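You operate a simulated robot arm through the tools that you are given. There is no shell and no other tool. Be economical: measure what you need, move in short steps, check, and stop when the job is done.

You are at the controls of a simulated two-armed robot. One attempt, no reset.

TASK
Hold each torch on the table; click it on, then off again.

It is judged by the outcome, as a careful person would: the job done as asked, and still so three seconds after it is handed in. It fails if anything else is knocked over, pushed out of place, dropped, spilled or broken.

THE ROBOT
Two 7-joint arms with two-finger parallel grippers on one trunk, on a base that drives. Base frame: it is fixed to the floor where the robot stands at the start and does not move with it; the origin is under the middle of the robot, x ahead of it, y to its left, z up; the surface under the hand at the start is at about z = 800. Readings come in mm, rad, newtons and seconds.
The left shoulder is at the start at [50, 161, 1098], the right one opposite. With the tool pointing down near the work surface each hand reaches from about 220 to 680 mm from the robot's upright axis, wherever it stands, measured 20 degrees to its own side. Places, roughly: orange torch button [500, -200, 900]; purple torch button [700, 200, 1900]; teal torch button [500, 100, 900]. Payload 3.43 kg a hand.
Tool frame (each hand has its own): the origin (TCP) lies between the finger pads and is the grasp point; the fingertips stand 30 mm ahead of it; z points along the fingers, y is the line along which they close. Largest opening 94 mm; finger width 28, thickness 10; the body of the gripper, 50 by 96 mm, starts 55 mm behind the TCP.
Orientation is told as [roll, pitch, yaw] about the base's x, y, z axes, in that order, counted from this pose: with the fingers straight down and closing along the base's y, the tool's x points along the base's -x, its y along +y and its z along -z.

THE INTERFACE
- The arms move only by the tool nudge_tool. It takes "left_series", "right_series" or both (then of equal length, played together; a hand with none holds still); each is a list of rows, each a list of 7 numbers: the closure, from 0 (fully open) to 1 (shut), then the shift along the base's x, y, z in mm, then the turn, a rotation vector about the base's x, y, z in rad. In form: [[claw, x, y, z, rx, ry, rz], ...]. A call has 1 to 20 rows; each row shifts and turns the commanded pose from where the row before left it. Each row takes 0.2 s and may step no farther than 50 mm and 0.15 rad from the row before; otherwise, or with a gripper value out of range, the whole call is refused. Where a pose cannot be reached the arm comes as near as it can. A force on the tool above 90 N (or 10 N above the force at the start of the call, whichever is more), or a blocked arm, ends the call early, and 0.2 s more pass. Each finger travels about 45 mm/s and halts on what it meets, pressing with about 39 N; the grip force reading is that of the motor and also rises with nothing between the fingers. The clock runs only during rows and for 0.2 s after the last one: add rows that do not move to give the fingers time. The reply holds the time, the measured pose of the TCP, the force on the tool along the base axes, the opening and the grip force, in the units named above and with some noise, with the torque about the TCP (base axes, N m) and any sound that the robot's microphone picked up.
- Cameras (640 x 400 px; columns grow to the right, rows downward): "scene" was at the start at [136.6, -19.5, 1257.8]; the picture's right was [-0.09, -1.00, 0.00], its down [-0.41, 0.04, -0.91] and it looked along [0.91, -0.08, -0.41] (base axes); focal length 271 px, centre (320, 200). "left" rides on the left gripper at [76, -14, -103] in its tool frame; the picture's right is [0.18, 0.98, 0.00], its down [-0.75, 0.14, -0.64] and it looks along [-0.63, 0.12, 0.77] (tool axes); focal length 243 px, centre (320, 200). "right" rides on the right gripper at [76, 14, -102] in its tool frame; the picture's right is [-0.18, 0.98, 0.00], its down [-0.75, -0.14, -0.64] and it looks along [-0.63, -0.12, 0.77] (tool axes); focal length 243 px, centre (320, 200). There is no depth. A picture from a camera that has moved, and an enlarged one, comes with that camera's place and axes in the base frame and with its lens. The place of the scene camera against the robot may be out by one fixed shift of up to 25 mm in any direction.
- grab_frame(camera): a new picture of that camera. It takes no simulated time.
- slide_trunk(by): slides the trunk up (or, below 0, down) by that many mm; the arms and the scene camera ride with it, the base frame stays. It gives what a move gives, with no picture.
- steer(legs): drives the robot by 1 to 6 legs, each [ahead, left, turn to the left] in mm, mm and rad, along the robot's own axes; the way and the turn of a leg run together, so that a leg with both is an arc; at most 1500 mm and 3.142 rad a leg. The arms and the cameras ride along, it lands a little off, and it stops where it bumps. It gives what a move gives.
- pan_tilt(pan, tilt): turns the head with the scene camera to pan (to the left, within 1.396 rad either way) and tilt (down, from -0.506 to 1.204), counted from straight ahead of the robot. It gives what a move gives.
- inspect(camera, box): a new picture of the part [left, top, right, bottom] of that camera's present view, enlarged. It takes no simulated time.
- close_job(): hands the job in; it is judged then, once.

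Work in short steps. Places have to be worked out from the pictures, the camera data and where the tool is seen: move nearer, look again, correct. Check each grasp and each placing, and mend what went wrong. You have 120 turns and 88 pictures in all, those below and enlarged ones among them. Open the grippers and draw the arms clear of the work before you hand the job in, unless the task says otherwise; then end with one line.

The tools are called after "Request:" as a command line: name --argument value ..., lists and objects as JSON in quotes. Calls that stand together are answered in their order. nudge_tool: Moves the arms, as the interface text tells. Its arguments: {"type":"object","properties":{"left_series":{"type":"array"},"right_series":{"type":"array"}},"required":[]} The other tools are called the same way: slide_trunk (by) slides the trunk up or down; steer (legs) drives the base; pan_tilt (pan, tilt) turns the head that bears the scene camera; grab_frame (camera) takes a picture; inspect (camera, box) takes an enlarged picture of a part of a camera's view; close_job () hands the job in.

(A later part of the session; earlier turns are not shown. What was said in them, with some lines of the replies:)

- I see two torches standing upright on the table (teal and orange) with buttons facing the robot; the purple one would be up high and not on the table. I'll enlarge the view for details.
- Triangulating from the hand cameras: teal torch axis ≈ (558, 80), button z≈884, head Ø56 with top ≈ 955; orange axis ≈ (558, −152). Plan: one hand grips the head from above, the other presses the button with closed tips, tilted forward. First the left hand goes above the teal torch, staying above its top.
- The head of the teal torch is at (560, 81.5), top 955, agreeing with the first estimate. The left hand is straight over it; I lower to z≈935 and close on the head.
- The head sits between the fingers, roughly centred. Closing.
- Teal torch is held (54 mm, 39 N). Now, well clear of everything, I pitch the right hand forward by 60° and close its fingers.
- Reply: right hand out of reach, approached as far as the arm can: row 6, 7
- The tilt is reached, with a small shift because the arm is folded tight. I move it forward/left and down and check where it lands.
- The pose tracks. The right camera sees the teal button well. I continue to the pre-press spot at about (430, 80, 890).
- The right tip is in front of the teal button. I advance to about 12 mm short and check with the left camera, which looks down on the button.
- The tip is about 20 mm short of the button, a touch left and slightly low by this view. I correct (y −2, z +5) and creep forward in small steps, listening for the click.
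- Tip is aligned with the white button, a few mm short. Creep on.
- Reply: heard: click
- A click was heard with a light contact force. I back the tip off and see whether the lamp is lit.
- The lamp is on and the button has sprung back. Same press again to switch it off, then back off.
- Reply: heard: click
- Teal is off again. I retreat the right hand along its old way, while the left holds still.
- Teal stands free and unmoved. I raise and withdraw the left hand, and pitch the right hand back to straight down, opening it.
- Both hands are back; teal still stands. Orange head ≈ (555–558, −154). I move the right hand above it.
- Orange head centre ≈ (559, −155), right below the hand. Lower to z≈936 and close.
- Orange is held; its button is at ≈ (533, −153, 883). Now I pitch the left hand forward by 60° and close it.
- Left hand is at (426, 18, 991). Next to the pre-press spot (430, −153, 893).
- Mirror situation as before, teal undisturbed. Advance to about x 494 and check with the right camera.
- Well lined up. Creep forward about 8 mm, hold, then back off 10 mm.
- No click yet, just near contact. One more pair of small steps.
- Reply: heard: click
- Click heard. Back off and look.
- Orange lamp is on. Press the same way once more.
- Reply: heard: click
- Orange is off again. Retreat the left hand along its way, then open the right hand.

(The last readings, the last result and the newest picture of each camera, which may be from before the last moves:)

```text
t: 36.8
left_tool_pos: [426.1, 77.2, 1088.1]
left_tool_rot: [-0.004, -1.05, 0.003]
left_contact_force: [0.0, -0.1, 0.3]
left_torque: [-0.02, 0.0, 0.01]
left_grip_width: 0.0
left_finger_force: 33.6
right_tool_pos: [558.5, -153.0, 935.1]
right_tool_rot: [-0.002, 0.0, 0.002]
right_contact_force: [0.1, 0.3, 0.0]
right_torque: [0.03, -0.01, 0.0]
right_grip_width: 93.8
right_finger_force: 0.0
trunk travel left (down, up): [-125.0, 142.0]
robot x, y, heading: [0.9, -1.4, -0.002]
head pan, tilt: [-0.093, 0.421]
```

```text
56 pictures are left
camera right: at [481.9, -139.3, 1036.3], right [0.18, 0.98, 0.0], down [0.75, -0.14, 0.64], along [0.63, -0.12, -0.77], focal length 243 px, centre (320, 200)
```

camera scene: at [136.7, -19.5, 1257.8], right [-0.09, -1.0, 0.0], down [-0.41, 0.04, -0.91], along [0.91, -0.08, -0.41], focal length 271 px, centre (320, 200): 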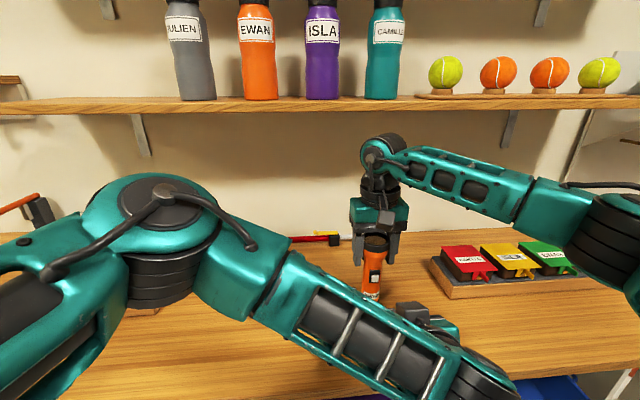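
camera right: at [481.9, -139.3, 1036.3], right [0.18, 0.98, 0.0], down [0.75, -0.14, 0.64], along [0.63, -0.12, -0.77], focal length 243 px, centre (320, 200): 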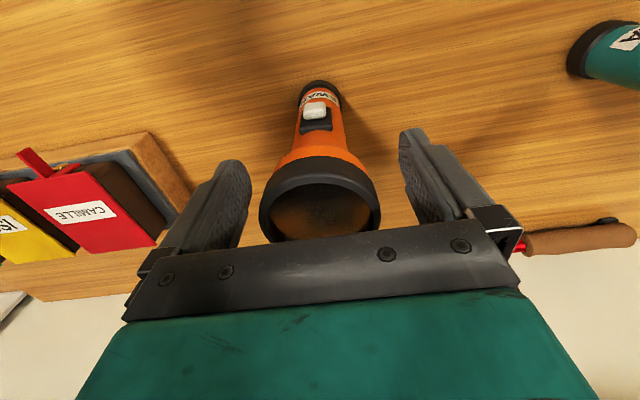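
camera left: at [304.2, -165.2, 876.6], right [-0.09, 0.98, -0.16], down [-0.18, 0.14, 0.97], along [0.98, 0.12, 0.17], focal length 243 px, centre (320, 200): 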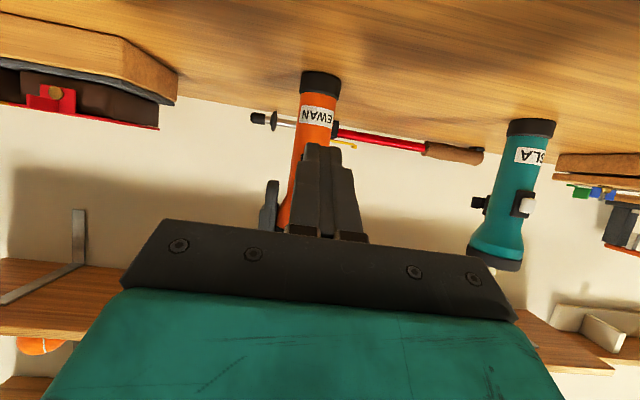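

The right hand is open and orange stands free. Lift and withdraw the right hand; pitch the left back down and open it.

Request:
nudge_tool --right_series '[[0, 0, 0, 40, 0, 0, 0], [0, 0, 0, 40, 0, 0, 0], [0, 0, 0, 40, 0, 0, 0], [0, 0, 0, 25, 0, 0, 0], [0, -35, 0, 0, 0, 0, 0], [0, -35, 0, 0, 0, 0, 0], [0, -35, 0, 0, 0, 0, 0], [0, -35, 0, 0, 0, 0, 0], [0, 0, 0, 0, 0, 0, 0]]' --left_series '[[1, 0, 5, 0, 0, 0.15, 0], [1, 0, 5, 0, 0, 0.15, 0], [0.5, 0, 5, 0, 0, 0.15, 0], [0, 0, 5, 0, 0, 0.15, 0], [0, 0, 0, 0, 0, 0.15, 0], [0, 0, 0, 0, 0, 0.15, 0], [0, 0, 0, 0, 0, 0.15, 0], [0, 0, 0, 0, 0, 0, 0], [0, 0, 0, 0, 0, 0, 0]]'

Request:
grab_frame --camera "scene"

Request:
grab_frame --camera "left"

```text
t: 38.8
left_tool_pos: [426.9, 98.1, 1087.0]
left_tool_rot: [0.0, 0.001, 0.001]
left_contact_force: [-0.5, -0.5, -0.5]
left_torque: [-0.01, -0.02, -0.03]
left_grip_width: 93.9
left_finger_force: 0.0
right_tool_pos: [418.6, -155.4, 1078.3]
right_tool_rot: [0.0, 0.001, -0.001]
right_contact_force: [-0.1, -0.5, 0.0]
right_torque: [0.0, 0.02, -0.02]
right_grip_width: 94.0
right_finger_force: 0.0
trunk travel left (down, up): [-125.0, 142.0]
robot x, y, heading: [0.1, -0.7, -0.001]
head pan, tilt: [-0.093, 0.421]
```

```text
55 pictures are left
camera scene: at [136.6, -19.5, 1257.8], right [-0.09, -1.0, 0.0], down [-0.41, 0.04, -0.91], along [0.91, -0.08, -0.41], focal length 271 px, centre (320, 200)
```

scene: 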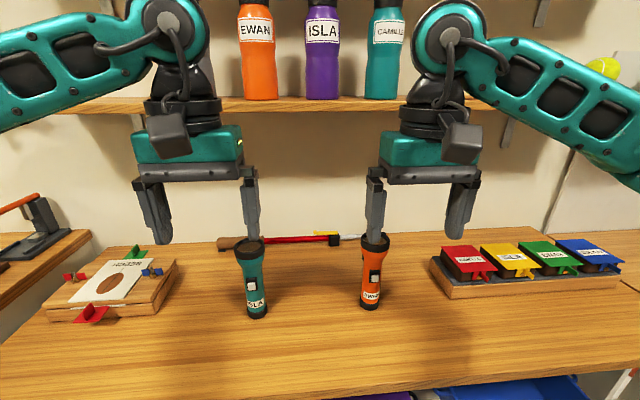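

```text
54 pictures are left
camera left: at [351.1, 84.7, 1190.1], right [-0.19, 0.98, 0.0], down [0.75, 0.14, 0.64], along [0.63, 0.12, -0.77], focal length 243 px, centre (320, 200)
```

left: 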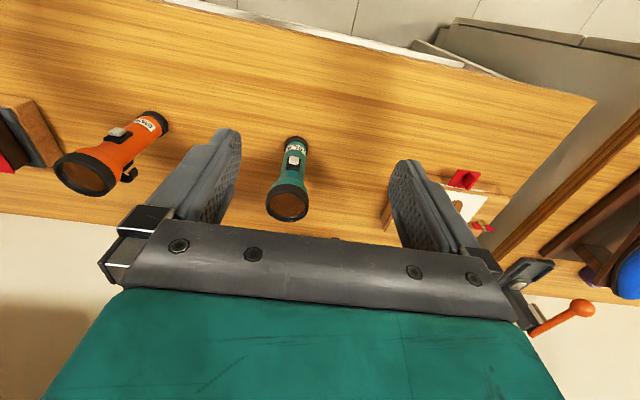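

Both torches stand in place, both off. The listed purple torch (z≈1900) should be on a high shelf; I'll look around to be sure none is on the table.

Request:
pan_tilt --pan 0.3 --tilt -0.5

Request:
grab_frame --camera "scene"

Request:
pan_tilt --pan 0.9 --tilt 0.5

Request:
grab_frame --camera "scene"

Request:
pan_tilt --pan -0.9 --tilt 0.5

Request:
grab_frame --camera "scene"

Request:
pan_tilt --pan 0 --tilt 0.9

Request:
grab_frame --camera "scene"

```text
t: 40.0
left_tool_pos: [427.2, 97.9, 1087.3]
left_tool_rot: [0.0, -0.001, 0.003]
left_contact_force: [0.9, 0.3, -0.3]
left_torque: [-0.03, 0.0, -0.01]
left_grip_width: 94.1
left_finger_force: 0.0
right_tool_pos: [418.6, -155.0, 1079.6]
right_tool_rot: [0.0, -0.001, -0.001]
right_contact_force: [-0.3, -0.3, -0.2]
right_torque: [0.03, 0.01, -0.02]
right_grip_width: 94.0
right_finger_force: 0.0
trunk travel left (down, up): [-125.0, 142.0]
robot x, y, heading: [-2.4, -1.1, 0.0]
head pan, tilt: [0.3, -0.499]
```

```text
53 pictures are left
camera scene: at [108.7, 8.8, 1336.7], right [0.3, -0.96, 0.0], down [0.46, 0.14, -0.88], along [0.84, 0.26, 0.48], focal length 271 px, centre (320, 200)
```

scene: 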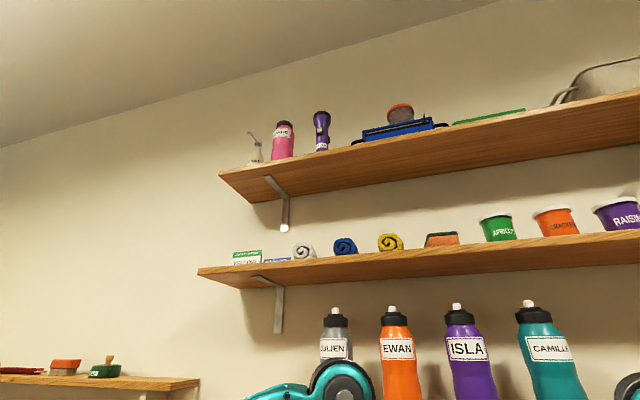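

```text
t: 41.3
left_tool_pos: [427.5, 97.8, 1087.5]
left_tool_rot: [0.0, 0.0, 0.001]
left_contact_force: [-0.4, 0.9, -0.5]
left_torque: [-0.02, -0.01, 0.01]
left_grip_width: 94.1
left_finger_force: 0.1
right_tool_pos: [418.8, -154.2, 1079.4]
right_tool_rot: [0.0, 0.001, 0.001]
right_contact_force: [0.7, 0.5, 0.2]
right_torque: [-0.02, -0.03, 0.0]
right_grip_width: 93.9
right_finger_force: 0.0
trunk travel left (down, up): [-125.0, 142.0]
robot x, y, heading: [-1.6, -0.4, 0.002]
head pan, tilt: [0.901, 0.499]
```

```text
52 pictures are left
camera scene: at [101.1, 60.3, 1250.6], right [0.78, -0.62, 0.0], down [-0.3, -0.37, -0.88], along [0.55, 0.69, -0.48], focal length 271 px, centre (320, 200)
```

scene: 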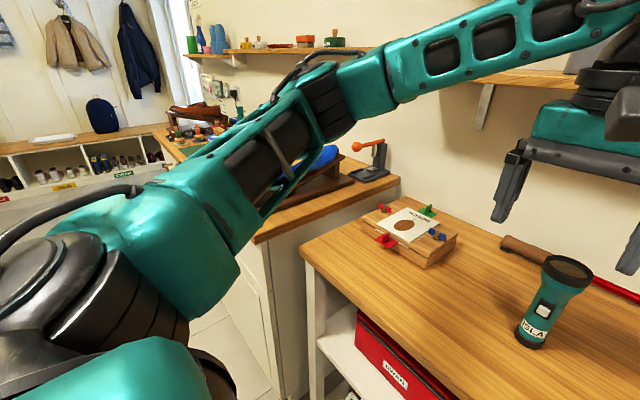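

```text
t: 43.1
left_tool_pos: [427.8, 98.9, 1087.0]
left_tool_rot: [0.002, -0.002, 0.002]
left_contact_force: [0.0, -0.5, -0.6]
left_torque: [-0.02, 0.01, 0.01]
left_grip_width: 93.6
left_finger_force: 0.0
right_tool_pos: [417.9, -154.4, 1079.1]
right_tool_rot: [0.0, 0.001, 0.001]
right_contact_force: [0.5, 0.7, 0.1]
right_torque: [-0.01, -0.02, 0.01]
right_grip_width: 94.1
right_finger_force: 0.1
trunk travel left (down, up): [-125.0, 142.0]
robot x, y, heading: [2.3, -2.9, -0.001]
head pan, tilt: [-0.901, 0.499]
```

```text
51 pictures are left
camera scene: at [101.2, -82.3, 1250.6], right [-0.78, -0.62, 0.0], down [-0.3, 0.38, -0.88], along [0.55, -0.69, -0.48], focal length 271 px, centre (320, 200)
```

scene: 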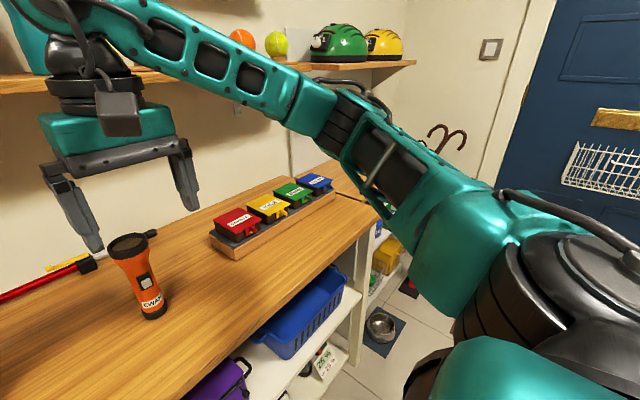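

```text
t: 44.3
left_tool_pos: [427.9, 98.9, 1088.0]
left_tool_rot: [0.0, -0.003, 0.002]
left_contact_force: [0.6, 0.8, 0.4]
left_torque: [0.01, 0.0, 0.04]
left_grip_width: 94.1
left_finger_force: 0.0
right_tool_pos: [418.5, -154.7, 1079.3]
right_tool_rot: [0.001, -0.001, 0.0]
right_contact_force: [0.2, 0.3, -0.4]
right_torque: [0.01, -0.02, 0.0]
right_grip_width: 93.9
right_finger_force: 0.1
trunk travel left (down, up): [-125.0, 142.0]
robot x, y, heading: [1.1, -0.8, 0.005]
head pan, tilt: [0.0, 0.901]
```

```text
50 pictures are left
camera scene: at [120.1, -11.1, 1216.7], right [0.0, -1.0, 0.0], down [-0.78, 0.0, -0.62], along [0.62, 0.0, -0.78], focal length 271 px, centre (320, 200)
```

scene: 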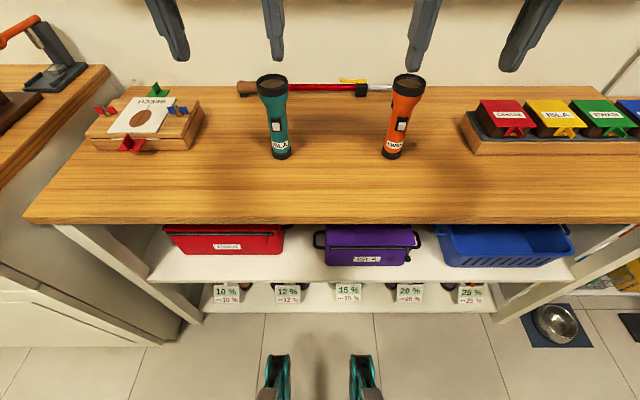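

The purple torch is up on the top shelf, so it isn't part of the job. The table holds only the teal and orange torches; both are standing, off and in place, and the hands are open and clear. Handing in.

Request:
close_job

```text
The job is handed in.
```

I held each of the two torches on the table (teal and orange), clicked it on and then off again, and left both standing in place and switched off.
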